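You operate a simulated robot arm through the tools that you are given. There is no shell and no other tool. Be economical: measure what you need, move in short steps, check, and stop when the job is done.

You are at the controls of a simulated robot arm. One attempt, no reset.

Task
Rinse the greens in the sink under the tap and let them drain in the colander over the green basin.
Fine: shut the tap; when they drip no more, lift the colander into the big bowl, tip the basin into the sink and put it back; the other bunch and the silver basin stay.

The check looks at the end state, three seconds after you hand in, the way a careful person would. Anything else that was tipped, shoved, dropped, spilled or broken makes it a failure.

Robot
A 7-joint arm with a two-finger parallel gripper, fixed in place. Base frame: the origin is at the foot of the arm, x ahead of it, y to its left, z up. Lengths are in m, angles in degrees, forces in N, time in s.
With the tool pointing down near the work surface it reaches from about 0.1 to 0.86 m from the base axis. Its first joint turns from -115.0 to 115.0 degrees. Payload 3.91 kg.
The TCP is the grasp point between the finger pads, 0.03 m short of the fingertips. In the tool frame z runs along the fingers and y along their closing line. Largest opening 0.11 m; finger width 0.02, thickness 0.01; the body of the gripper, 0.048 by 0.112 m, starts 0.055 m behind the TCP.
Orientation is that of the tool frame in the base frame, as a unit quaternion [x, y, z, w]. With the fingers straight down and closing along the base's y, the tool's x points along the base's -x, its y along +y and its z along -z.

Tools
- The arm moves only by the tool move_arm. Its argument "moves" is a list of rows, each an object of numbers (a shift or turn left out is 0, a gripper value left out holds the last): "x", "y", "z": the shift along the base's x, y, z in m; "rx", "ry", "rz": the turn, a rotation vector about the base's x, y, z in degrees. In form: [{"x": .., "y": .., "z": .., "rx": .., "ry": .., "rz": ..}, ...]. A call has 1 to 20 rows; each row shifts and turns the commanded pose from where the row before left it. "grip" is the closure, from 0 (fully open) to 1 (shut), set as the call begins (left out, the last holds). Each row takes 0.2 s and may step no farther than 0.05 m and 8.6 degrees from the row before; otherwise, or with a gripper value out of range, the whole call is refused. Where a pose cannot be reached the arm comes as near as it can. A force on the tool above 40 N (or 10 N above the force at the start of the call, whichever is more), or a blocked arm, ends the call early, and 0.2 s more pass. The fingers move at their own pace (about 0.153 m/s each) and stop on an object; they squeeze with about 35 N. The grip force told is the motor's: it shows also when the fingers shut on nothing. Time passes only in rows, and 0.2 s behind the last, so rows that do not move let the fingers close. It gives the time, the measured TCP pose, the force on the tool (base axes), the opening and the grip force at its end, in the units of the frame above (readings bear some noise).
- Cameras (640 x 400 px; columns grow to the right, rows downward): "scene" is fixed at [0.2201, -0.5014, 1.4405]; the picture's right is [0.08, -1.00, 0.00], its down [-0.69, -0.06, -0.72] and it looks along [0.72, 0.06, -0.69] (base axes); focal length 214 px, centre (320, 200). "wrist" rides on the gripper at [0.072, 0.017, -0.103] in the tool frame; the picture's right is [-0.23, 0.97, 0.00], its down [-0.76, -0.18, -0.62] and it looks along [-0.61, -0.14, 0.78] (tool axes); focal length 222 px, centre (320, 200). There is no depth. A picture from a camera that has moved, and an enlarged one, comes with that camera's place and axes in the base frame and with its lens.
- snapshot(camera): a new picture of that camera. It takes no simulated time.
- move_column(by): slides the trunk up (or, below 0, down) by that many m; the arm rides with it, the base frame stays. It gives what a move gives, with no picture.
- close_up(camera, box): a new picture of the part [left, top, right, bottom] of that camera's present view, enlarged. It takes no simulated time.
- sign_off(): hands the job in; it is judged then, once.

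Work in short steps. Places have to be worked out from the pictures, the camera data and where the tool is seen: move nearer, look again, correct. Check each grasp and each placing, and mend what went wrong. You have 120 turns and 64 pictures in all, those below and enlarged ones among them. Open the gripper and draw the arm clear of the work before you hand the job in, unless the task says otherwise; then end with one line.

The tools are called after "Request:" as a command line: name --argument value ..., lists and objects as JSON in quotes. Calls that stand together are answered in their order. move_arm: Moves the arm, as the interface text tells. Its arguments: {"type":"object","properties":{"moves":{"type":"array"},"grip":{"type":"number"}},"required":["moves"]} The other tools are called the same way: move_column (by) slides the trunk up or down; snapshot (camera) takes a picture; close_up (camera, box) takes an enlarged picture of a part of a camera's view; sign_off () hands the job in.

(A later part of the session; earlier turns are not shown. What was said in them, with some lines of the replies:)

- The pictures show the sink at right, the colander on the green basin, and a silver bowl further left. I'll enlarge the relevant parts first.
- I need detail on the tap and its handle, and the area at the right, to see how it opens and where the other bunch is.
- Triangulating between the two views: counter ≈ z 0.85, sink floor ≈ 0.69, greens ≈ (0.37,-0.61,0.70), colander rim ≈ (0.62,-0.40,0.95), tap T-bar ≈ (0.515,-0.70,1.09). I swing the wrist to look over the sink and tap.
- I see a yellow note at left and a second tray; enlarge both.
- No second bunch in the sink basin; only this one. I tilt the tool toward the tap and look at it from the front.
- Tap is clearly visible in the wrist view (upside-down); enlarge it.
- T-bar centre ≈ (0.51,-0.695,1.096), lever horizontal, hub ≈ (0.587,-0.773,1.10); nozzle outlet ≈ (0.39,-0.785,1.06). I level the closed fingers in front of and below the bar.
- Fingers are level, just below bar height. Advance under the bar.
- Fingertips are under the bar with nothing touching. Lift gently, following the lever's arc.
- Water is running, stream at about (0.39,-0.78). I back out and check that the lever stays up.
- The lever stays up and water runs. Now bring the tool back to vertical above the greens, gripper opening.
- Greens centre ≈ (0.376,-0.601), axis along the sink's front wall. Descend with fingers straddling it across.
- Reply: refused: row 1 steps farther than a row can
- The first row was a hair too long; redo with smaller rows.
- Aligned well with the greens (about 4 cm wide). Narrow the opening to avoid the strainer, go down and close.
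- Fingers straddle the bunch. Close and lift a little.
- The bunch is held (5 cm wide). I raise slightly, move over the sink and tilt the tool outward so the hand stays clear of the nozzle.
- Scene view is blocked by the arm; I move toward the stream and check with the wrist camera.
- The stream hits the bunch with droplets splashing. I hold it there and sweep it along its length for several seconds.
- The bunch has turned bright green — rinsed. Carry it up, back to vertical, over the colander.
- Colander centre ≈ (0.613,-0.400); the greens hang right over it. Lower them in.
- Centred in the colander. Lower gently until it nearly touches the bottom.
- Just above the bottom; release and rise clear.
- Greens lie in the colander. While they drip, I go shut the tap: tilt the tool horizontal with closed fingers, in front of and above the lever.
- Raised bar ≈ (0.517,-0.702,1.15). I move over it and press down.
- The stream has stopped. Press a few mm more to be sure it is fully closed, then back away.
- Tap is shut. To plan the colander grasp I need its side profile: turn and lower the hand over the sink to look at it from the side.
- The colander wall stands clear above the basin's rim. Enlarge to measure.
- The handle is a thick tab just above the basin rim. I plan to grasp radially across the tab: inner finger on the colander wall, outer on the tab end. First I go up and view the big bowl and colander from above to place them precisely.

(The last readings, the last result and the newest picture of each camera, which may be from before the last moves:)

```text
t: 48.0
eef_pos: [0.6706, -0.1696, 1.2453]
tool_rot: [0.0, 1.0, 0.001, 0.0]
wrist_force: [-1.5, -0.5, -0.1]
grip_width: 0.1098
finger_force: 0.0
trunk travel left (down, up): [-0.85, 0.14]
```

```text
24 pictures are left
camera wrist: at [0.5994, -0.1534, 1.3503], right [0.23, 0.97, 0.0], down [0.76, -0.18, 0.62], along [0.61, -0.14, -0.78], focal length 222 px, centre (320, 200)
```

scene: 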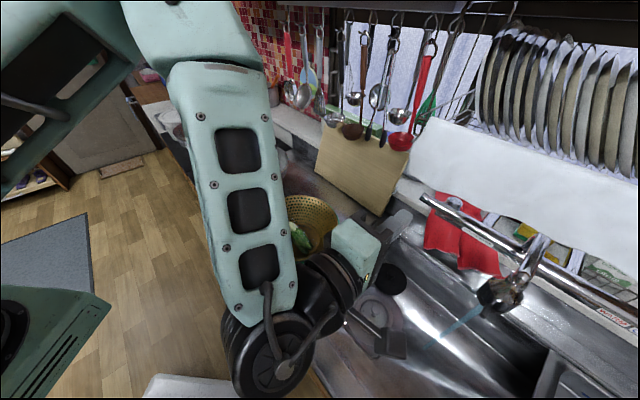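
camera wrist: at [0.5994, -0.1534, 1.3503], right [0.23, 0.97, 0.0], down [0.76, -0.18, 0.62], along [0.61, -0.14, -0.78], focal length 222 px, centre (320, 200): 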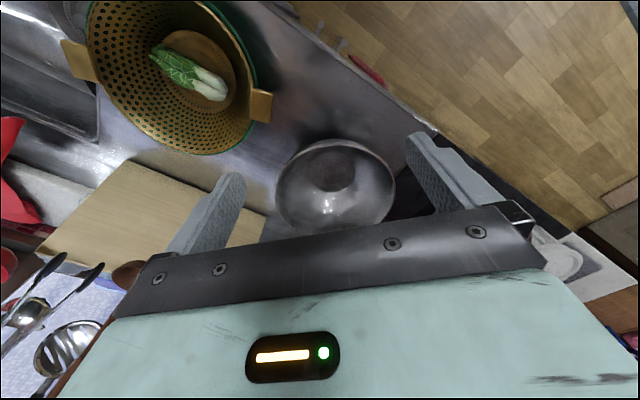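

Big bowl: rim centre ≈ (0.90,-0.184), Ø≈0.28, rim z≈0.935. Handles confirmed at (0.687,-0.273) and (0.560,-0.520). I go above the sink-side handle with the closing line along the handle axis.

Request:
move_arm --moves '[{"x": -0.0122, "y": -0.0387, "z": -0.0158, "rz": -3}, {"x": -0.0122, "y": -0.0387, "z": -0.0158, "rz": -3}, {"x": -0.0122, "y": -0.0387, "z": -0.0158, "rz": -3}, {"x": -0.0122, "y": -0.0387, "z": -0.0158, "rz": -3}, {"x": -0.0122, "y": -0.0387, "z": -0.0158, "rz": -3}, {"x": -0.0122, "y": -0.0387, "z": -0.0158, "rz": -3}, {"x": -0.0122, "y": -0.0387, "z": -0.0158, "rz": -3}, {"x": -0.0122, "y": -0.0387, "z": -0.0158, "rz": -3}, {"x": -0.0122, "y": -0.0387, "z": -0.0158, "rz": -3.2}]' --grip 0

Request:
snapshot --camera "wrist"

Request:
close_up --camera "scene" --box '[220, 150, 400, 300]'

```text
t: 50.0
eef_pos: [0.562, -0.5163, 1.1043]
tool_rot: [0.235, 0.972, 0.0, 0.0]
wrist_force: [0.2, 0.2, 0.0]
grip_width: 0.11
finger_force: 0.1
trunk travel left (down, up): [-0.85, 0.14]
```

```text
23 pictures are left
camera wrist: at [0.5058, -0.47, 1.2079], right [0.65, 0.76, 0.0], down [0.6, -0.51, 0.62], along [0.48, -0.4, -0.78], focal length 222 px, centre (320, 200)
```

wrist: 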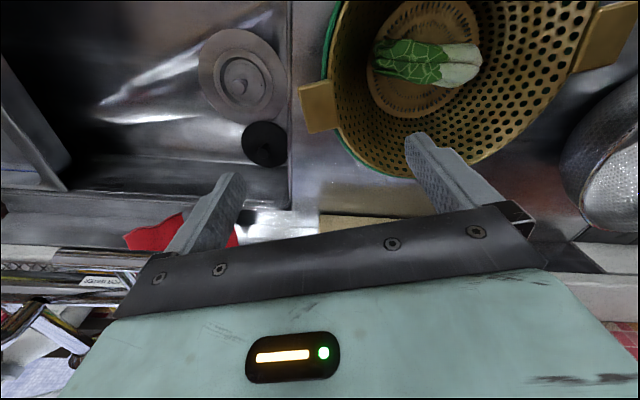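

```text
2.67 times, centred on (310, 225) of scene
camera zoom: at [0.2201, -0.5014, 1.4405], right [0.08, -1.0, 0.0], down [-0.69, -0.06, -0.72], along [0.72, 0.06, -0.69], focal length 572 px, centre (347, 133)
```

zoom: 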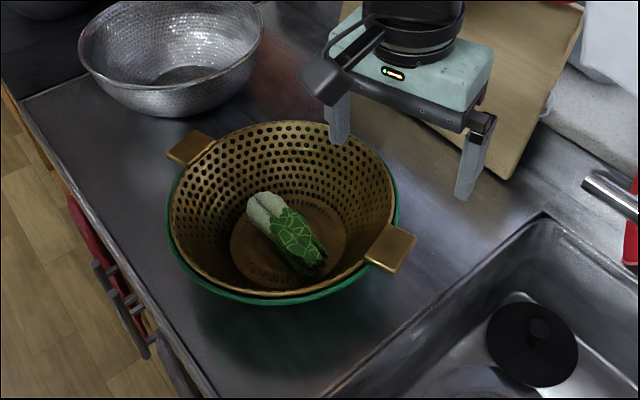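

No drips are visible any more. Handle spans r≈0.114–0.151; TCP target (0.563,-0.513). Narrow to 9 cm and descend across the handle.

Request:
move_arm --moves '[{"x": 0.001, "y": 0.003, "z": -0.03}, {"z": -0.04}, {"z": -0.03}, {"z": -0.02}, {"z": -0.015}, {"z": -0.012}]' --grip 0.18

Request:
snapshot --camera "wrist"

Request:
close_up --camera "scene" --box '[240, 160, 400, 290]'

```text
t: 51.4
eef_pos: [0.5633, -0.5136, 0.956]
tool_rot: [0.235, 0.972, 0.001, 0.0]
wrist_force: [-0.2, -0.8, 0.2]
grip_width: 0.0902
finger_force: 0.0
trunk travel left (down, up): [-0.85, 0.14]
```

```text
21 pictures are left
camera wrist: at [0.507, -0.4671, 1.0607], right [0.65, 0.76, 0.0], down [0.6, -0.51, 0.62], along [0.48, -0.4, -0.78], focal length 222 px, centre (320, 200)
```

wrist: 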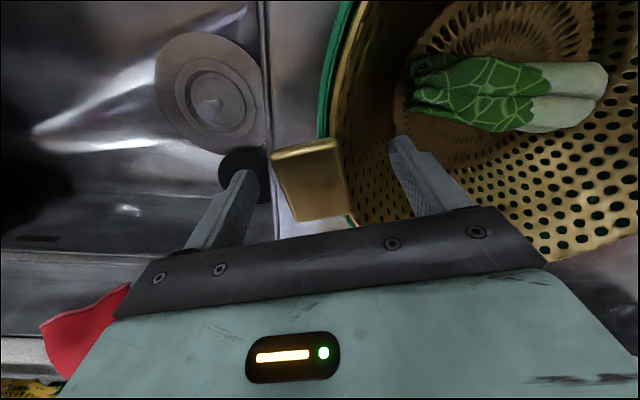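

```text
3.08 times, centred on (320, 225) of scene
camera zoom: at [0.2201, -0.5014, 1.4405], right [0.08, -1.0, 0.0], down [-0.69, -0.06, -0.72], along [0.72, 0.06, -0.69], focal length 660 px, centre (320, 123)
```

zoom: 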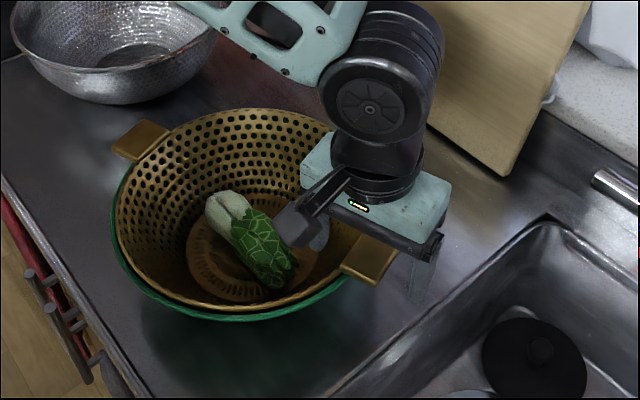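

Handle lies centrally between the fingers. Lower a few mm and close.

Request:
move_arm --moves '[{"z": -0.006}, {}, {}, {}]' --grip 1

Request:
snapshot --camera "wrist"

```text
t: 52.4
eef_pos: [0.5635, -0.5138, 0.9531]
tool_rot: [0.235, 0.972, 0.002, 0.003]
wrist_force: [-5.3, 8.6, 24.2]
grip_width: 0.057
finger_force: 34.9
trunk travel left (down, up): [-0.85, 0.14]
stopped in row 4: the force on the tool passed its limit (the readings are from after the stop); the commanded pose is now the measured one
```

```text
19 pictures are left
camera wrist: at [0.5075, -0.4668, 1.0578], right [0.65, 0.76, 0.0], down [0.59, -0.51, 0.63], along [0.48, -0.4, -0.78], focal length 222 px, centre (320, 200)
```

wrist: 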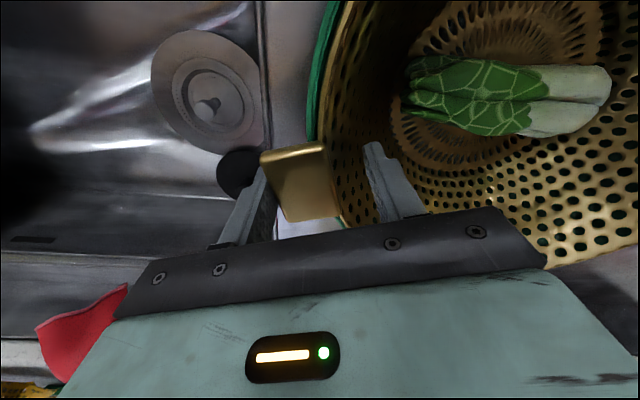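

The sloped wall wedges the inner finger upward — a poor grip. I'll release, rise, and instead grasp the tab across its parallel sides (closing tangentially).

Request:
move_arm --moves '[{}, {}, {"z": 0.02}, {"z": 0.03}, {"z": 0.04}, {"z": 0.03, "rz": 7.5}, {"rz": 7.5}, {"rz": 7.5}, {"rz": 7.5}, {"rz": 7.5}, {"rz": 7.5}, {"rz": 7.5}, {"rz": 7.5}, {"rz": 7.5}, {"rz": 7.5}, {"rz": 7.5}, {"rz": 7.5}]' --grip 0.1

Request:
snapshot --camera "wrist"

Request:
close_up --camera "scene" --box '[240, 160, 400, 290]'

```text
t: 56.0
eef_pos: [0.564, -0.5145, 1.0718]
tool_rot: [-0.523, 0.852, 0.002, 0.001]
wrist_force: [-0.3, -0.6, 0.2]
grip_width: 0.099
finger_force: 0.1
trunk travel left (down, up): [-0.85, 0.14]
```

```text
18 pictures are left
camera wrist: at [0.5175, -0.5732, 1.1759], right [-0.76, 0.65, 0.0], down [0.5, 0.6, 0.62], along [0.4, 0.48, -0.78], focal length 222 px, centre (320, 200)
```

wrist: 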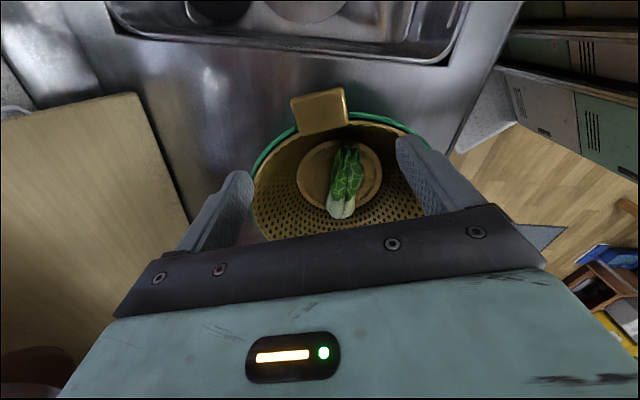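

```text
3.08 times, centred on (320, 225) of scene
camera zoom: at [0.2201, -0.5014, 1.4405], right [0.08, -1.0, 0.0], down [-0.69, -0.06, -0.72], along [0.72, 0.06, -0.69], focal length 660 px, centre (320, 123)
```

zoom: 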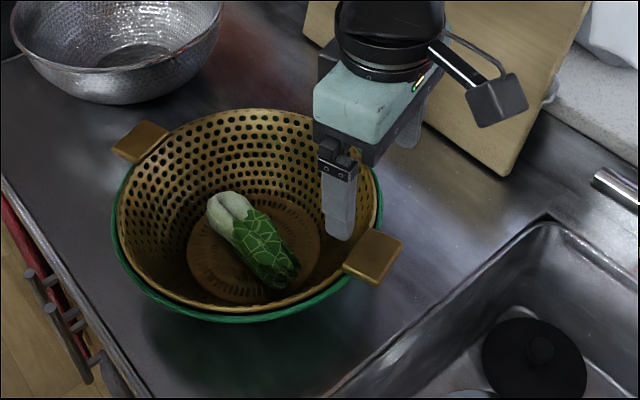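

Handle centre ≈ (0.560,-0.522), 5 cm wide, aligned with the closing line. Descend and close across it.

Request:
move_arm --moves '[{"x": -0.0035, "y": -0.0065, "z": -0.03}, {"z": -0.03}, {"z": -0.03}, {"z": -0.02}, {"z": -0.01}, {}]'

Request:
snapshot --camera "wrist"

```text
t: 57.4
eef_pos: [0.5616, -0.5219, 0.9516]
tool_rot: [-0.521, 0.854, 0.002, 0.001]
wrist_force: [0.0, 0.0, 0.5]
grip_width: 0.099
finger_force: 0.0
trunk travel left (down, up): [-0.85, 0.14]
```

```text
16 pictures are left
camera wrist: at [0.5139, -0.5797, 1.0554], right [-0.76, 0.65, 0.0], down [0.51, 0.59, 0.62], along [0.4, 0.48, -0.78], focal length 222 px, centre (320, 200)
```

wrist: 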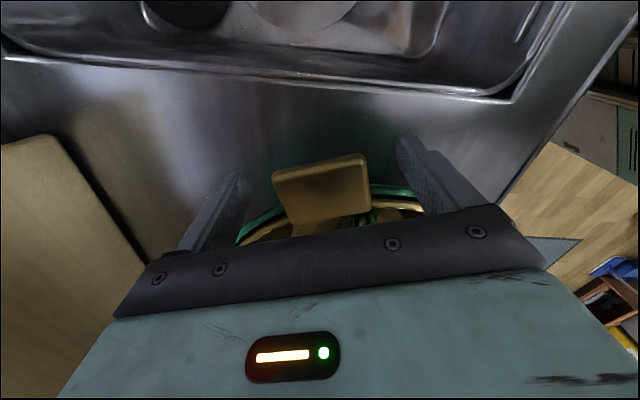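

Centered. Close on the tab and test-lift 1.5 cm.

Request:
move_arm --moves '[{}, {}, {}, {"z": 0.004}, {"z": 0.004}, {"z": 0.004}, {"z": 0.004}]' --grip 1

Request:
close_up --camera "scene" --box '[240, 160, 400, 290]'

```text
t: 59.0
eef_pos: [0.5601, -0.5217, 0.9673]
tool_rot: [-0.521, 0.854, 0.002, 0.0]
wrist_force: [-0.3, 0.2, -3.0]
grip_width: 0.0515
finger_force: 35.0
trunk travel left (down, up): [-0.85, 0.14]
```

```text
3.08 times, centred on (320, 225) of scene
camera zoom: at [0.2201, -0.5014, 1.4405], right [0.08, -1.0, 0.0], down [-0.69, -0.06, -0.72], along [0.72, 0.06, -0.69], focal length 660 px, centre (320, 123)
```

zoom: 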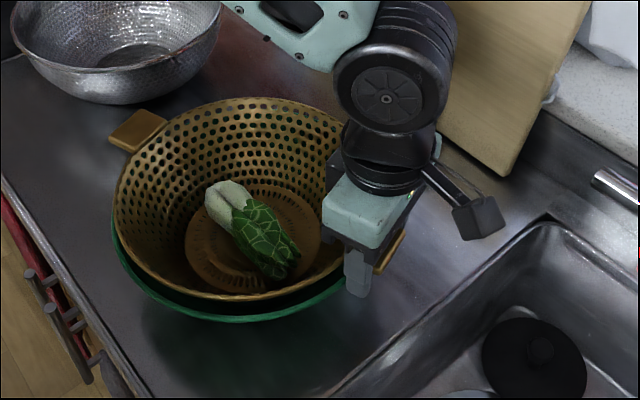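

The colander lifts level (≈3 N). Raise it clear of the basin and bowl rims.

Request:
move_arm --moves '[{"z": 0.015}, {"z": 0.025}, {"z": 0.03}, {"z": 0.03}, {"z": 0.025}]'

Request:
close_up --camera "scene" --box '[220, 120, 420, 300]'

```text
t: 60.2
eef_pos: [0.5616, -0.5222, 1.093]
tool_rot: [-0.521, 0.853, 0.001, 0.001]
wrist_force: [0.6, -0.5, -2.7]
grip_width: 0.0515
finger_force: 35.2
trunk travel left (down, up): [-0.85, 0.14]
```

```text
2.22 times, centred on (320, 210) of scene
camera zoom: at [0.2201, -0.5014, 1.4405], right [0.08, -1.0, 0.0], down [-0.69, -0.06, -0.72], along [0.72, 0.06, -0.69], focal length 477 px, centre (320, 178)
```

zoom: 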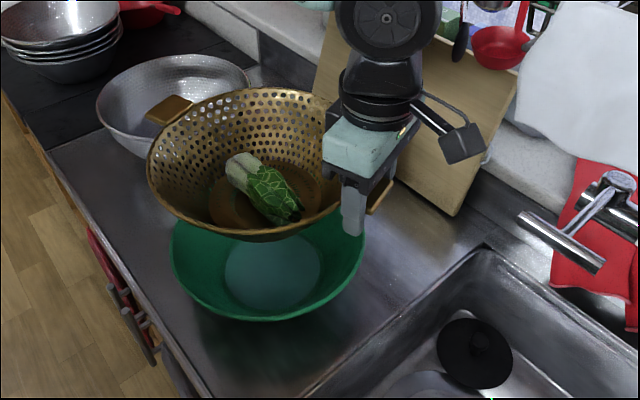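

Level and secure; the basin holds drip water. Carry it over the big bowl while turning the handle toward the robot.

Request:
move_arm --moves '[{"x": 0.0143, "y": 0.0236, "rz": -4.3}, {"x": 0.0143, "y": 0.0236, "rz": -4.3}, {"x": 0.0143, "y": 0.0236, "rz": -4.3}, {"x": 0.0143, "y": 0.0236, "rz": -4.3}, {"x": 0.0143, "y": 0.0236, "rz": -4.3}, {"x": 0.0143, "y": 0.0236, "rz": -4.3}, {"x": 0.0143, "y": 0.0236, "rz": -4.3}, {"x": 0.0143, "y": 0.0236, "rz": -4.3}, {"x": 0.0143, "y": 0.0236, "rz": -4.3}, {"x": 0.0143, "y": 0.0236, "rz": -4.3}, {"x": 0.0143, "y": 0.0236, "rz": -4.3}, {"x": 0.0143, "y": 0.0236, "rz": -4.3}, {"x": 0.0143, "y": 0.0236, "rz": -4.3}, {"x": 0.0143, "y": 0.0236, "rz": -4.3}]'

Request:
close_up --camera "scene" --box '[160, 60, 380, 240]'

Request:
snapshot --camera "wrist"

```text
t: 63.2
eef_pos: [0.7614, -0.1914, 1.0925]
tool_rot: [-0.022, 1.0, 0.001, 0.001]
wrist_force: [-0.1, 0.0, -2.7]
grip_width: 0.0516
finger_force: 35.5
trunk travel left (down, up): [-0.85, 0.14]
```

```text
2.22 times, centred on (270, 150) of scene
camera zoom: at [0.2201, -0.5014, 1.4405], right [0.08, -1.0, 0.0], down [-0.69, -0.06, -0.72], along [0.72, 0.06, -0.69], focal length 477 px, centre (431, 311)
```

zoom: 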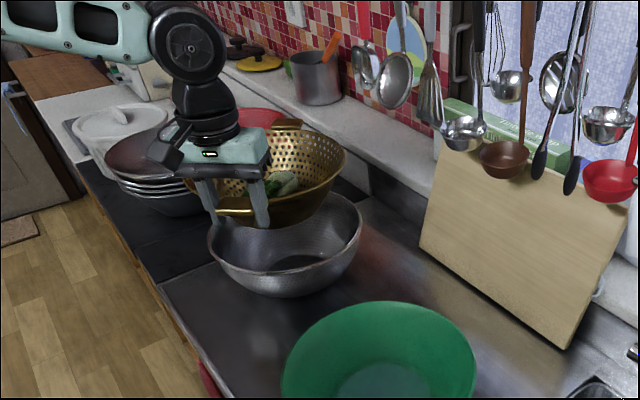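

```text
12 pictures are left
camera wrist: at [0.6886, -0.1782, 1.1968], right [0.18, 0.98, 0.0], down [0.77, -0.15, 0.62], along [0.61, -0.11, -0.78], focal length 222 px, centre (320, 200)
```

wrist: 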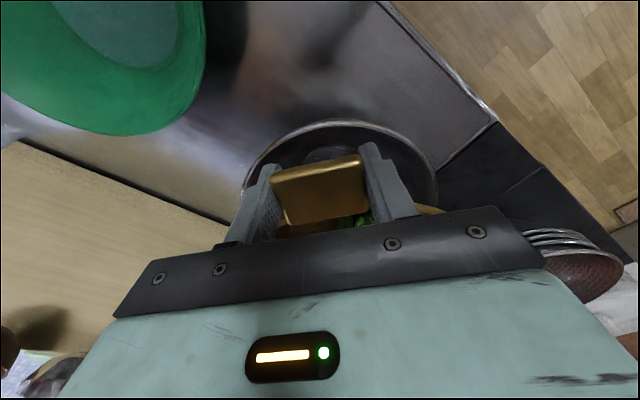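

Bowl centre refined to ≈ (0.912,-0.186). Fingertips below the tab should pass just outside the near bowl rim; I lower carefully, watching the force.

Request:
move_arm --moves '[{"x": -0.004, "y": -0.001, "z": -0.03}, {"z": -0.03}, {"z": -0.02}, {"z": -0.015}, {"z": -0.01}, {}]'

Request:
snapshot --camera "wrist"

Request:
close_up --camera "scene" --box '[190, 90, 330, 210]'

```text
t: 64.6
eef_pos: [0.7571, -0.1919, 0.9879]
tool_rot: [-0.024, 1.0, 0.001, 0.001]
wrist_force: [-0.1, 0.2, -2.8]
grip_width: 0.0513
finger_force: 35.1
trunk travel left (down, up): [-0.85, 0.14]
```

```text
11 pictures are left
camera wrist: at [0.6847, -0.1796, 1.0917], right [0.18, 0.98, 0.0], down [0.77, -0.14, 0.62], along [0.61, -0.11, -0.78], focal length 222 px, centre (320, 200)
```

wrist: 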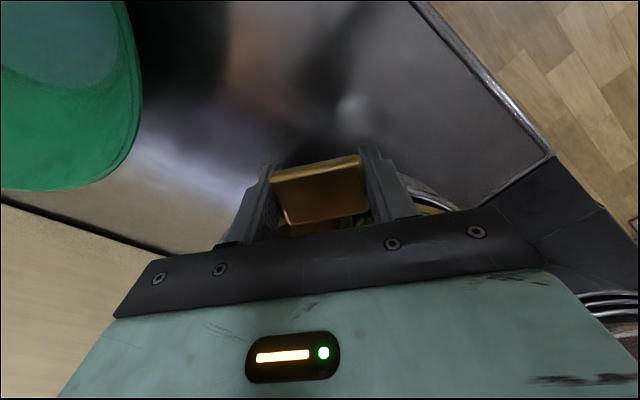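

```text
3.33 times, centred on (260, 150) of scene
camera zoom: at [0.2201, -0.5014, 1.4405], right [0.08, -1.0, 0.0], down [-0.69, -0.06, -0.72], along [0.72, 0.06, -0.69], focal length 715 px, centre (520, 367)
```

zoom: 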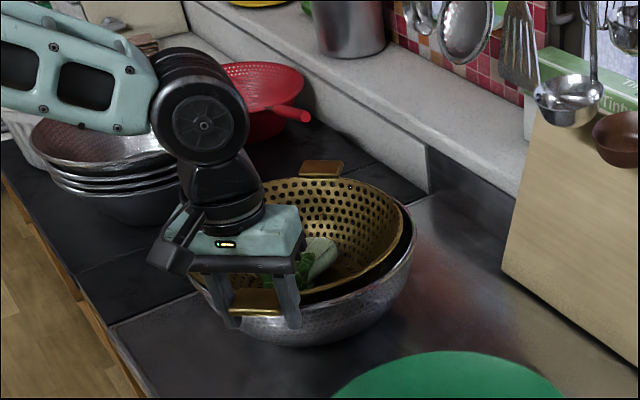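

The colander sits inside the bowl's outline with fingers outside. Continue down in small steps until contact.

Request:
move_arm --moves '[{"z": -0.006}, {"z": -0.006}, {"z": -0.006}, {"z": -0.005}, {"z": -0.005}]'

```text
t: 65.8
eef_pos: [0.7543, -0.1928, 0.961]
tool_rot: [-0.023, 1.0, 0.001, 0.002]
wrist_force: [-15.4, -2.6, 25.8]
grip_width: 0.0517
finger_force: 35.0
trunk travel left (down, up): [-0.85, 0.14]
```

Contact (25 N up, 15 N toward the robot). Back off a few mm and look at what touches.

Request:
move_arm --moves '[{"z": 0.006}, {}]'

Request:
close_up --camera "scene" --box '[200, 110, 310, 200]'

```text
t: 66.4
eef_pos: [0.757, -0.19, 0.9646]
tool_rot: [-0.023, 1.0, 0.002, 0.001]
wrist_force: [0.3, -0.6, -1.4]
grip_width: 0.0515
finger_force: 34.9
trunk travel left (down, up): [-0.85, 0.14]
```

```text
4.44 times, centred on (255, 155) of scene
camera zoom: at [0.2201, -0.5014, 1.4405], right [0.08, -1.0, 0.0], down [-0.69, -0.06, -0.72], along [0.72, 0.06, -0.69], focal length 953 px, centre (609, 400)
```

zoom: 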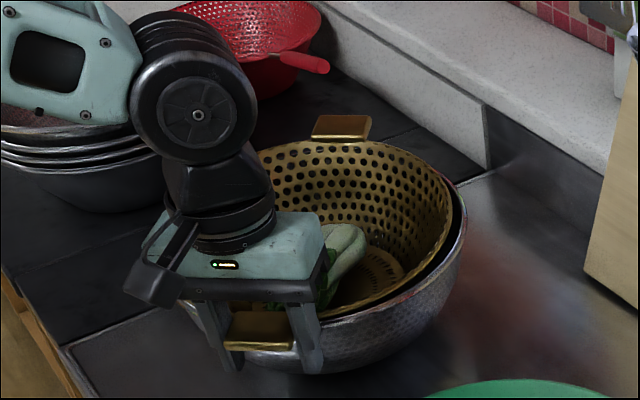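

It's nested well inside the bowl and already half supported. Release and rise straight up.

Request:
move_arm --moves '[{"z": -0.002}, {}, {}, {"z": 0.02}, {"z": 0.04}, {"z": 0.045}, {"z": 0.045}, {"x": -0.045, "z": 0.01}, {"x": -0.045}]' --grip 0.2

Request:
snapshot --camera "wrist"

Request:
close_up --camera "scene" --box '[190, 100, 390, 280]'

```text
t: 68.4
eef_pos: [0.6668, -0.1924, 1.125]
tool_rot: [-0.024, 1.0, 0.001, 0.002]
wrist_force: [0.4, 0.0, -1.5]
grip_width: 0.0878
finger_force: 0.1
trunk travel left (down, up): [-0.85, 0.14]
```

```text
8 pictures are left
camera wrist: at [0.5942, -0.1802, 1.2284], right [0.18, 0.98, 0.0], down [0.77, -0.14, 0.62], along [0.61, -0.11, -0.78], focal length 222 px, centre (320, 200)
```

wrist: 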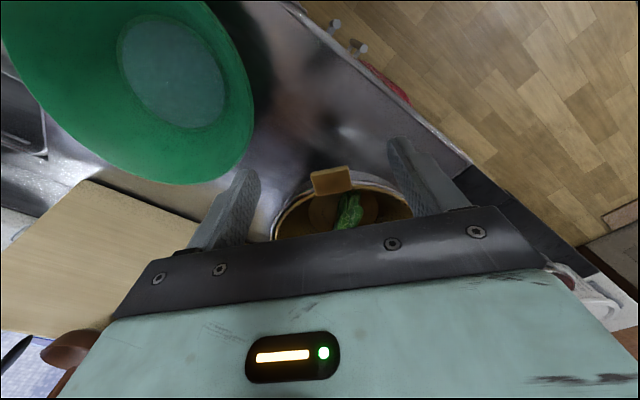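

```text
2.22 times, centred on (290, 190) of scene
camera zoom: at [0.2201, -0.5014, 1.4405], right [0.08, -1.0, 0.0], down [-0.69, -0.06, -0.72], along [0.72, 0.06, -0.69], focal length 477 px, centre (387, 222)
```

zoom: 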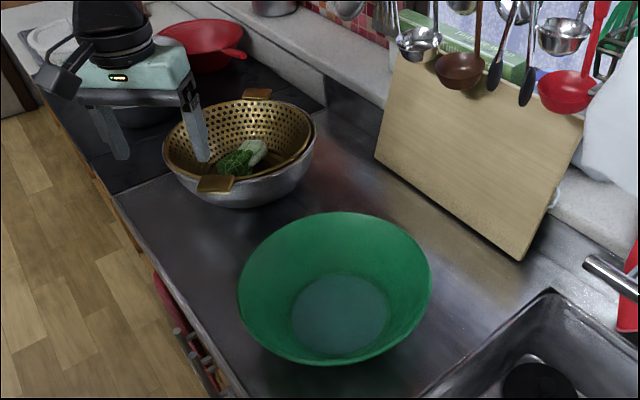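

Colander rests nested in the bowl with the greens. Next the basin: centre ≈ (0.617,-0.397), rim r≈0.129, z≈0.943. I'll grip its rim on the robot-left side (direction 120°), tool leaned 30° along the sloping wall.

Request:
move_arm --moves '[{"x": -0.0176, "y": -0.006, "z": -0.0081, "rz": 6.8}, {"x": -0.0176, "y": -0.006, "z": -0.0081, "rz": 6.8}, {"x": -0.0176, "y": -0.006, "z": -0.0081, "rz": 6.8}, {"x": -0.0176, "y": -0.006, "z": -0.0081, "rz": 6.8}, {"x": -0.0176, "y": -0.006, "z": -0.0081, "rx": -6.5, "ry": -3.75}, {"x": -0.0176, "y": -0.006, "z": -0.0081, "rx": -6.5, "ry": -3.75}, {"x": -0.0176, "y": -0.006, "z": -0.0081, "rx": -6.5, "ry": -3.75}, {"x": -0.0176, "y": -0.005, "z": -0.0081, "rx": -6.5, "ry": -3.75}]' --grip 0.3

Request:
snapshot --camera "wrist"

```text
t: 70.2
eef_pos: [0.5476, -0.2436, 1.0573]
tool_rot: [-0.249, 0.933, -0.249, 0.066]
wrist_force: [0.6, -1.4, 0.1]
grip_width: 0.0769
finger_force: 0.0
out of reach, approached as far as the arm can: row 8
trunk travel left (down, up): [-0.85, 0.14]
```

```text
6 pictures are left
camera wrist: at [0.4525, -0.2225, 1.1387], right [-0.22, 0.85, -0.49], down [0.58, 0.52, 0.63], along [0.78, -0.14, -0.61], focal length 222 px, centre (320, 200)
```

wrist: 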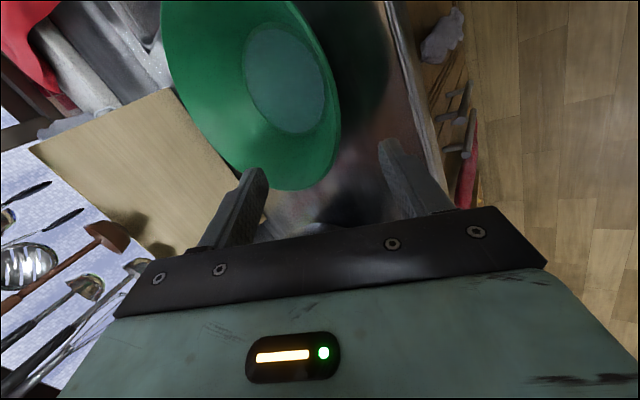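

Orientation is right though x fell 2 cm short there; the rim point is further out. Move partway toward it and read the pose.

Request:
move_arm --moves '[{"x": 0.008, "y": -0.013, "z": -0.025}, {"x": 0.008, "y": -0.013, "z": -0.025}]'

```text
t: 70.8
eef_pos: [0.5641, -0.2674, 1.0056]
tool_rot: [-0.249, 0.933, -0.25, 0.069]
wrist_force: [0.1, -0.1, -0.2]
grip_width: 0.0773
finger_force: 0.1
trunk travel left (down, up): [-0.85, 0.14]
```

Now align with the rim at direction ≈111° and slide down along the wall, fingers straddling it.

Request:
move_arm --moves '[{"x": -0.005, "y": 0.014, "z": -0.02}, {"x": 0.0047, "y": -0.011, "z": -0.0187}, {"x": 0.0047, "y": -0.011, "z": -0.0187}, {"x": 0.0047, "y": -0.011, "z": -0.0187}]'

Request:
snapshot --camera "wrist"

```text
t: 71.8
eef_pos: [0.572, -0.2871, 0.9307]
tool_rot: [-0.249, 0.934, -0.248, 0.068]
wrist_force: [-0.4, -0.4, 0.2]
grip_width: 0.0769
finger_force: 0.1
trunk travel left (down, up): [-0.85, 0.14]
```

```text
5 pictures are left
camera wrist: at [0.4772, -0.2663, 1.0117], right [-0.22, 0.85, -0.49], down [0.58, 0.52, 0.63], along [0.78, -0.14, -0.6], focal length 222 px, centre (320, 200)
```

wrist: 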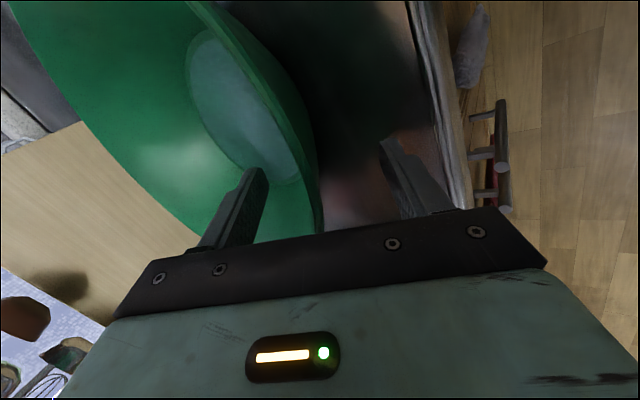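

The rim edge runs right between the fingers. Close and test-lift.

Request:
move_arm --moves '[{}, {}, {}, {}, {"z": 0.005}, {"z": 0.01}, {"z": 0.01}]' --grip 1

Request:
close_up --camera "scene" --box '[220, 130, 400, 290]'

```text
t: 73.4
eef_pos: [0.5725, -0.2862, 0.954]
tool_rot: [-0.25, 0.934, -0.248, 0.068]
wrist_force: [-0.1, 0.0, -0.7]
grip_width: 0.0038
finger_force: 34.8
trunk travel left (down, up): [-0.85, 0.14]
```

```text
2.50 times, centred on (310, 210) of scene
camera zoom: at [0.2201, -0.5014, 1.4405], right [0.08, -1.0, 0.0], down [-0.69, -0.06, -0.72], along [0.72, 0.06, -0.69], focal length 536 px, centre (345, 175)
```

zoom: 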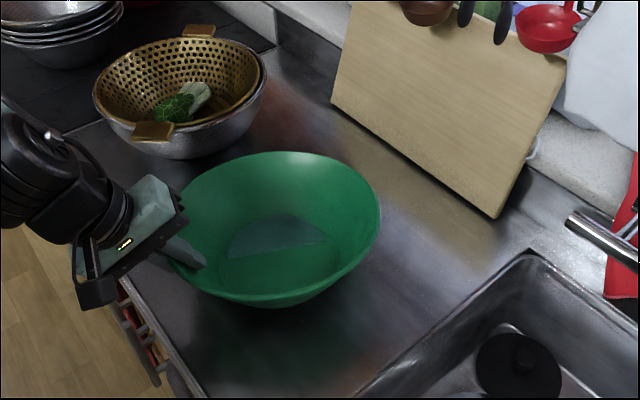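

The rim is gripped (3.8 mm wall); the basin is slightly tipped toward +x but holding its water. Lift further, levelling a little.

Request:
move_arm --moves '[{"z": 0.01, "ry": -1.5}, {"z": 0.015, "ry": -1.5}, {"z": 0.015, "ry": -1}, {"z": 0.015}, {}]'

Request:
close_up --camera "scene" --box '[220, 130, 400, 290]'

```text
t: 74.6
eef_pos: [0.5728, -0.2861, 1.0106]
tool_rot: [-0.24, 0.93, -0.258, 0.1]
wrist_force: [-0.8, -0.1, -0.8]
grip_width: 0.0038
finger_force: 35.2
trunk travel left (down, up): [-0.85, 0.14]
```

```text
2.50 times, centred on (310, 210) of scene
camera zoom: at [0.2201, -0.5014, 1.4405], right [0.08, -1.0, 0.0], down [-0.69, -0.06, -0.72], along [0.72, 0.06, -0.69], focal length 536 px, centre (345, 175)
```

zoom: 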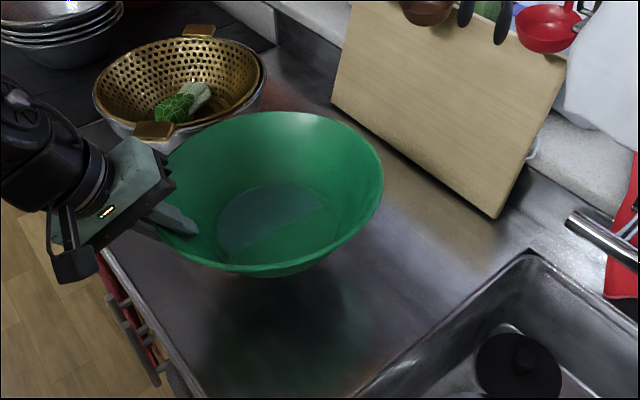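

Clear of the counter, nearly level. Carry it over the sink, turning so the grip is on the left side, then lower slightly under the tap.

Request:
move_arm --moves '[{"x": -0.0027, "y": -0.0191, "rz": -4.1}, {"x": -0.0027, "y": -0.0191, "rz": -4.1}, {"x": -0.0027, "y": -0.0191, "rz": -4.1}, {"x": -0.0027, "y": -0.0191, "rz": -4.1}, {"x": -0.0027, "y": -0.0191, "rz": -4.1}, {"x": -0.0027, "y": -0.0191, "rz": -4.1}, {"x": -0.0027, "y": -0.0191, "rz": -4.1}, {"x": -0.0027, "y": -0.0191, "rz": -4.1}, {"x": -0.0027, "y": -0.0191, "rz": -4.1}, {"x": -0.0027, "y": -0.0191, "rz": -4.1}, {"x": -0.0027, "y": -0.0191, "rz": -4.1}, {"x": -0.0027, "y": -0.0191, "z": -0.01, "rz": -4.1}, {"x": -0.0027, "y": -0.0191, "z": -0.01, "rz": -4.1}, {"x": -0.0027, "y": -0.0191, "z": -0.01, "rz": -4.1}, {"x": -0.0027, "y": -0.0191, "z": -0.01, "rz": -4.1}, {"x": -0.0027, "y": -0.0191, "z": -0.01, "rz": -4.1}]'

```text
t: 78.0
eef_pos: [0.5301, -0.5915, 0.9586]
tool_rot: [0.302, 0.912, -0.271, -0.054]
wrist_force: [-0.6, 0.1, -1.6]
grip_width: 0.004
finger_force: 35.4
trunk travel left (down, up): [-0.85, 0.14]
```

Over the sink. Tip it with the opening toward the robot, shifting slightly up and away from the tap; first half.

Request:
move_arm --moves '[{"x": -0.004, "y": 0.004, "z": 0.005, "rx": -4.6, "ry": -4.6}, {"x": -0.004, "y": 0.004, "z": 0.005, "rx": -5.3, "ry": -5.3}, {"x": -0.004, "y": 0.004, "z": 0.005, "rx": -5.3, "ry": -5.3}, {"x": -0.004, "y": 0.004, "z": 0.005, "rx": -5.3, "ry": -5.3}, {"x": -0.004, "y": 0.004, "z": 0.005, "rx": -5.3, "ry": -5.3}, {"rx": -5.3, "ry": -5.3}, {"rx": -5.3, "ry": -5.3}]'

```text
t: 79.6
eef_pos: [0.5095, -0.5733, 0.9849]
tool_rot: [0.373, 0.754, -0.433, 0.324]
wrist_force: [-0.2, 0.5, -2.6]
grip_width: 0.004
finger_force: 34.8
trunk travel left (down, up): [-0.85, 0.14]
```

Tracking well, no contact. Tip the rest of the way and hold to drain.

Request:
move_arm --moves '[{"rx": -5.3, "ry": -5.3}, {"rx": -5.3, "ry": -5.3}, {"rx": -5.3, "ry": -5.3}, {"rx": -5.3, "ry": -5.3}, {"rx": -5.3, "ry": -5.3}, {"rx": -5.3, "ry": -5.3}, {"rx": -5.3, "ry": -5.3}, {"rx": -5.3, "ry": -5.3}, {}, {}, {}, {}, {}, {}, {}, {}]'

Request:
snapshot --camera "scene"

```text
t: 81.2
eef_pos: [0.5073, -0.5703, 0.9945]
tool_rot: [0.365, 0.442, -0.512, 0.64]
wrist_force: [-6.3, 16.5, 36.7]
grip_width: 0.0038
finger_force: 34.6
trunk travel left (down, up): [-0.85, 0.14]
stopped in row 8: the force on the tool passed its limit (the readings are from after the stop); the commanded pose is now the measured one
```

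```text
2 pictures are left
```

scene: 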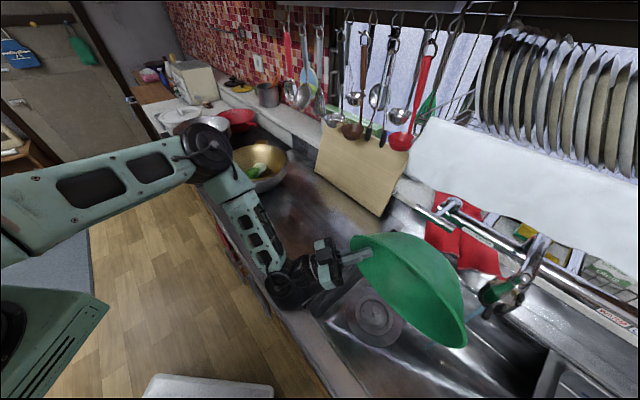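

It is well past horizontal, so the water has gone; the hand has just touched the counter. I ease up and away from the tap toward the robot and left, and hold briefly to let the last drops fall.

Request:
move_arm --moves '[{"x": -0.006, "y": 0.006, "z": 0.004}, {"x": -0.006, "y": 0.006, "z": 0.006}, {"x": -0.006, "y": 0.006, "z": 0.006}, {}, {}, {}, {}, {}, {}]'

```text
t: 83.2
eef_pos: [0.4902, -0.5541, 1.0052]
tool_rot: [0.365, 0.445, -0.51, 0.639]
wrist_force: [0.5, 0.3, -1.5]
grip_width: 0.0037
finger_force: 35.2
trunk travel left (down, up): [-0.85, 0.14]
```

The far lip's arc passes near the lever bar, so before righting it I move the basin well away from the tap.

Request:
move_arm --moves '[{"x": -0.01, "y": 0.01}, {"x": -0.01, "y": 0.012}, {"x": -0.01, "y": 0.014}, {"x": 0.0, "y": 0.02, "z": 0.005}, {"x": 0.01, "y": 0.02, "z": 0.005}]'

Request:
move_arm --moves '[{"rx": 5.25, "ry": 5.25}, {"rx": 5.25, "ry": 5.25}, {"rx": 5.25, "ry": 5.25}, {"rx": 5.25, "ry": 5.25}, {"rx": 5.25, "ry": 5.25}, {"rx": 5.25, "ry": 5.25}, {"rx": 5.25, "ry": 5.25}, {"rx": 5.25, "ry": 5.25}, {"rx": 5.25, "ry": 5.25}, {"rx": 5.25, "ry": 5.25}, {"rx": 5.25, "ry": 5.25}, {"rx": 5.25, "ry": 5.25}, {"rx": 5.25, "ry": 5.25}, {"rx": 5.25, "ry": 5.25}]'

```text
t: 84.4
eef_pos: [0.4708, -0.478, 1.0165]
tool_rot: [0.366, 0.446, -0.51, 0.639]
wrist_force: [0.2, -0.4, -1.9]
grip_width: 0.0036
finger_force: 35.2
trunk travel left (down, up): [-0.85, 0.14]
```

```text
t: 87.4
eef_pos: [0.4702, -0.4787, 1.0155]
tool_rot: [0.296, 0.914, -0.27, -0.059]
wrist_force: [-0.2, -0.2, -0.3]
grip_width: 0.0036
finger_force: 35.2
trunk travel left (down, up): [-0.85, 0.14]
```

Righted cleanly. Carry the basin back to its place above the counter.

Request:
move_arm --moves '[{"x": 0.0064, "y": 0.012, "rz": 4.1}, {"x": 0.0064, "y": 0.012, "rz": 4.1}, {"x": 0.0064, "y": 0.012, "rz": 4.1}, {"x": 0.0064, "y": 0.012, "rz": 4.1}, {"x": 0.0064, "y": 0.012, "rz": 4.1}, {"x": 0.0064, "y": 0.012, "rz": 4.1}, {"x": 0.0064, "y": 0.012, "rz": 4.1}, {"x": 0.0064, "y": 0.012, "rz": 4.1}, {"x": 0.0064, "y": 0.012, "rz": 4.1}, {"x": 0.0064, "y": 0.012, "rz": 4.1}, {"x": 0.0064, "y": 0.012, "rz": 4.1}, {"x": 0.0064, "y": 0.012, "rz": 4.1}, {"x": 0.0064, "y": 0.012, "rz": 4.1}, {"x": 0.0064, "y": 0.012, "rz": 4.1}, {"x": 0.0064, "y": 0.012, "rz": 4.1}, {"x": 0.0064, "y": 0.012, "rz": 4.1}]'

Request:
move_arm --moves '[{"z": -0.02}, {"z": -0.02}, {"z": -0.015}, {"z": -0.01}, {"z": -0.006}]'

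```text
t: 90.8
eef_pos: [0.5731, -0.2867, 1.015]
tool_rot: [-0.245, 0.929, -0.258, 0.098]
wrist_force: [0.9, -0.5, -1.0]
grip_width: 0.0037
finger_force: 34.9
trunk travel left (down, up): [-0.85, 0.14]
```

```text
t: 92.0
eef_pos: [0.5739, -0.2865, 0.944]
tool_rot: [-0.246, 0.929, -0.258, 0.097]
wrist_force: [-0.7, -0.8, -1.4]
grip_width: 0.0035
finger_force: 35.1
trunk travel left (down, up): [-0.85, 0.14]
```

Position matches the pick-up point; no contact yet at z 0.944. Step down until it touches.

Request:
move_arm --moves '[{"z": -0.004}, {"z": -0.004}, {"z": -0.004}, {}]'

```text
t: 93.0
eef_pos: [0.5733, -0.2866, 0.9332]
tool_rot: [-0.244, 0.929, -0.259, 0.098]
wrist_force: [-4.2, 1.8, 17.4]
grip_width: 0.0039
finger_force: 34.9
trunk travel left (down, up): [-0.85, 0.14]
```

It is on the counter. Open and withdraw along the tool axis.

Request:
move_arm --moves '[{}, {}, {}, {"x": -0.0047, "y": 0.009, "z": 0.0187}, {"x": -0.0047, "y": 0.009, "z": 0.0187}, {"x": -0.004, "y": 0.008, "z": 0.0187}, {"z": 0.03}, {"z": 0.04}, {"z": 0.04}]' --grip 0.3

Request:
snapshot --camera "scene"

```text
t: 95.0
eef_pos: [0.5599, -0.2618, 1.0978]
tool_rot: [-0.247, 0.929, -0.258, 0.096]
wrist_force: [-0.7, 0.4, -0.4]
grip_width: 0.0769
finger_force: 0.1
trunk travel left (down, up): [-0.85, 0.14]
```

```text
1 pictures are left
```

scene: 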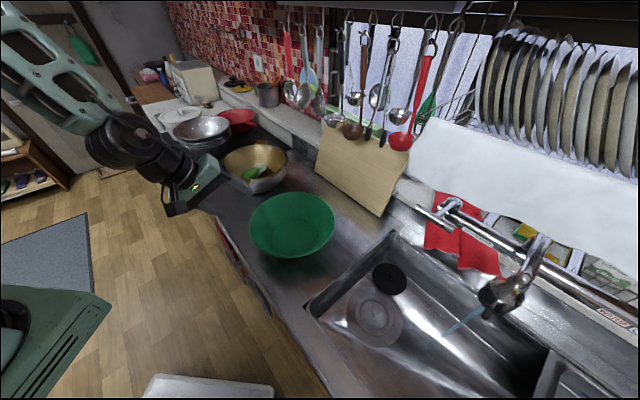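

The basin is back and empty, but the tap is running: the basin's lip nudged the lever up. I close the fingers and return to the horizontal pressing pose to shut it again.

Request:
move_arm --moves '[{"x": -0.0158, "y": -0.0364, "z": 0.0121}, {"x": -0.0158, "y": -0.0364, "z": 0.0121, "rx": -5.94, "ry": -4.17, "rz": 1.43}, {"x": -0.0158, "y": -0.0364, "z": 0.0121, "rx": -5.94, "ry": -4.17, "rz": 1.43}, {"x": -0.0158, "y": -0.0364, "z": 0.0121, "rx": -5.94, "ry": -4.17, "rz": 1.43}, {"x": -0.0158, "y": -0.0364, "z": 0.0121, "rx": -5.94, "ry": -4.17, "rz": 1.43}, {"x": -0.0158, "y": -0.0364, "z": 0.0121, "rx": -5.94, "ry": -4.17, "rz": 1.43}, {"x": -0.0158, "y": -0.0364, "z": 0.0121, "rx": -5.94, "ry": -4.17, "rz": 1.43}, {"x": -0.0158, "y": -0.0364, "z": 0.0121, "rx": -5.94, "ry": -4.17, "rz": 1.43}, {"x": -0.0158, "y": -0.0364, "z": 0.0121, "rx": -5.94, "ry": -4.17, "rz": 1.43}]' --grip 1

```text
t: 97.0
eef_pos: [0.462, -0.6103, 1.209]
tool_rot: [-0.269, 0.654, -0.654, 0.27]
wrist_force: [-0.3, 0.8, -0.3]
grip_width: 0.0
finger_force: 34.7
out of reach, approached as far as the arm can: row 1, 2, 3, 4
trunk travel left (down, up): [-0.85, 0.14]
```

Orientation reached; now over the bar and press down as before.

Request:
move_arm --moves '[{"x": 0.0218, "y": -0.0405}, {"x": 0.0218, "y": -0.0405}, {}, {"z": -0.02}, {"z": -0.015}, {"z": -0.015}, {"z": -0.015}, {"z": -0.015}, {"z": -0.012}, {"z": -0.004}, {}]'

```text
t: 99.4
eef_pos: [0.5048, -0.6936, 1.1128]
tool_rot: [-0.269, 0.655, -0.652, 0.27]
wrist_force: [-4.5, 6.4, 1.4]
grip_width: 0.0
finger_force: 35.3
trunk travel left (down, up): [-0.85, 0.14]
```

Pressed to the closed position (same reading as before). Lift off, back away, open the gripper and draw clear.

Request:
move_arm --moves '[{"z": 0.02}, {"z": 0.025}, {"x": -0.025, "y": 0.03, "z": 0.01}, {"x": -0.025, "y": 0.03, "z": 0.01}, {"x": -0.025, "y": 0.03, "z": 0.01}, {"x": -0.01, "y": 0.04, "z": 0.015}, {"x": -0.01, "y": 0.04, "z": 0.015}, {"y": 0.04, "z": 0.015}, {"y": 0.04, "z": 0.01}, {"y": 0.04}, {"y": 0.04}]' --grip 0

Request:
close_up --camera "scene" --box '[220, 130, 560, 350]'

```text
t: 99.9
eef_pos: [0.5041, -0.6916, 1.1559]
tool_rot: [0.268, -0.646, 0.661, -0.273]
wrist_force: [-13.6, 27.3, 37.4]
grip_width: 0.091
finger_force: 0.1
trunk travel left (down, up): [-0.85, 0.14]
stopped in row 2: the force on the tool passed its limit (the readings are from after the stop); the commanded pose is now the measured one
```

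```text
1.82 times, centred on (390, 240) of scene
camera zoom: at [0.2201, -0.5014, 1.4405], right [0.08, -1.0, 0.0], down [-0.69, -0.06, -0.72], along [0.72, 0.06, -0.69], focal length 390 px, centre (193, 127)
```

zoom: 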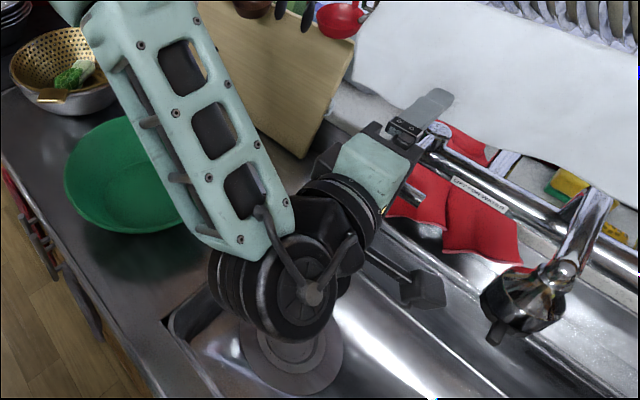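

My opening while lifting spread the lower finger down onto the bar from above (force pushes the tool up, the safe direction); the picture shows no stream. I close the fingers again while rising, then retreat.

Request:
move_arm --moves '[{"z": 0.02}, {"z": 0.02}, {"z": 0.02}]' --grip 1

```text
t: 100.7
eef_pos: [0.5055, -0.696, 1.2104]
tool_rot: [0.267, -0.651, 0.657, -0.271]
wrist_force: [0.7, 0.4, -0.1]
grip_width: 0.0
finger_force: 35.4
trunk travel left (down, up): [-0.85, 0.14]
```

Free again. To be certain the lever is fully down I press it once more with closed fingers, then retreat closed.

Request:
move_arm --moves '[{"z": -0.02}, {"z": -0.02}, {"z": -0.02}, {"z": -0.015}, {"z": -0.012}, {"z": -0.008}, {"z": -0.003}, {}]'

Request:
move_arm --moves '[{"z": 0.02}, {"z": 0.03}, {"z": 0.03}, {"x": -0.025, "y": 0.03}, {"x": -0.025, "y": 0.03}, {"x": -0.025, "y": 0.03}, {"x": -0.01, "y": 0.03, "z": 0.01}, {"x": -0.005, "y": 0.03, "z": 0.01}, {"y": 0.03, "z": 0.01}]'

```text
t: 102.5
eef_pos: [0.5057, -0.6942, 1.1152]
tool_rot: [0.267, -0.649, 0.658, -0.272]
wrist_force: [-1.5, 2.6, 10.9]
grip_width: 0.0
finger_force: 34.8
trunk travel left (down, up): [-0.85, 0.14]
```

```text
t: 104.5
eef_pos: [0.4174, -0.5352, 1.2165]
tool_rot: [0.267, -0.651, 0.657, -0.271]
wrist_force: [0.1, -0.5, -0.3]
grip_width: 0.0001
finger_force: 35.0
out of reach, approached as far as the arm can: row 9
trunk travel left (down, up): [-0.85, 0.14]
```

The lever was against its closed stop (11 N). The arm is clear; open the gripper and rise a bit.

Request:
move_arm --moves '[{"z": 0.02}, {"z": 0.02}, {}, {}, {}]' --grip 0

```text
t: 105.7
eef_pos: [0.418, -0.5416, 1.2552]
tool_rot: [0.268, -0.651, 0.656, -0.272]
wrist_force: [-0.1, 0.7, -0.1]
grip_width: 0.11
finger_force: 0.1
out of reach, approached as far as the arm can: row 1
trunk travel left (down, up): [-0.85, 0.14]
```

The last readings show the gripper open and the arm clear, so I hand the job in.

Request:
sign_off

```text
The job is handed in.
```

The greens are rinsed and drained, and the colander is in the big bowl. The basin is emptied into the sink and back in place. The tap is shut: the basin knocked it on while I was tipping, so I closed it again. My last picture showed no water. After it I bumped the lever and pressed it back to its stop, going by force readings alone. I never touched the silver basin, and I never saw the other bunch.
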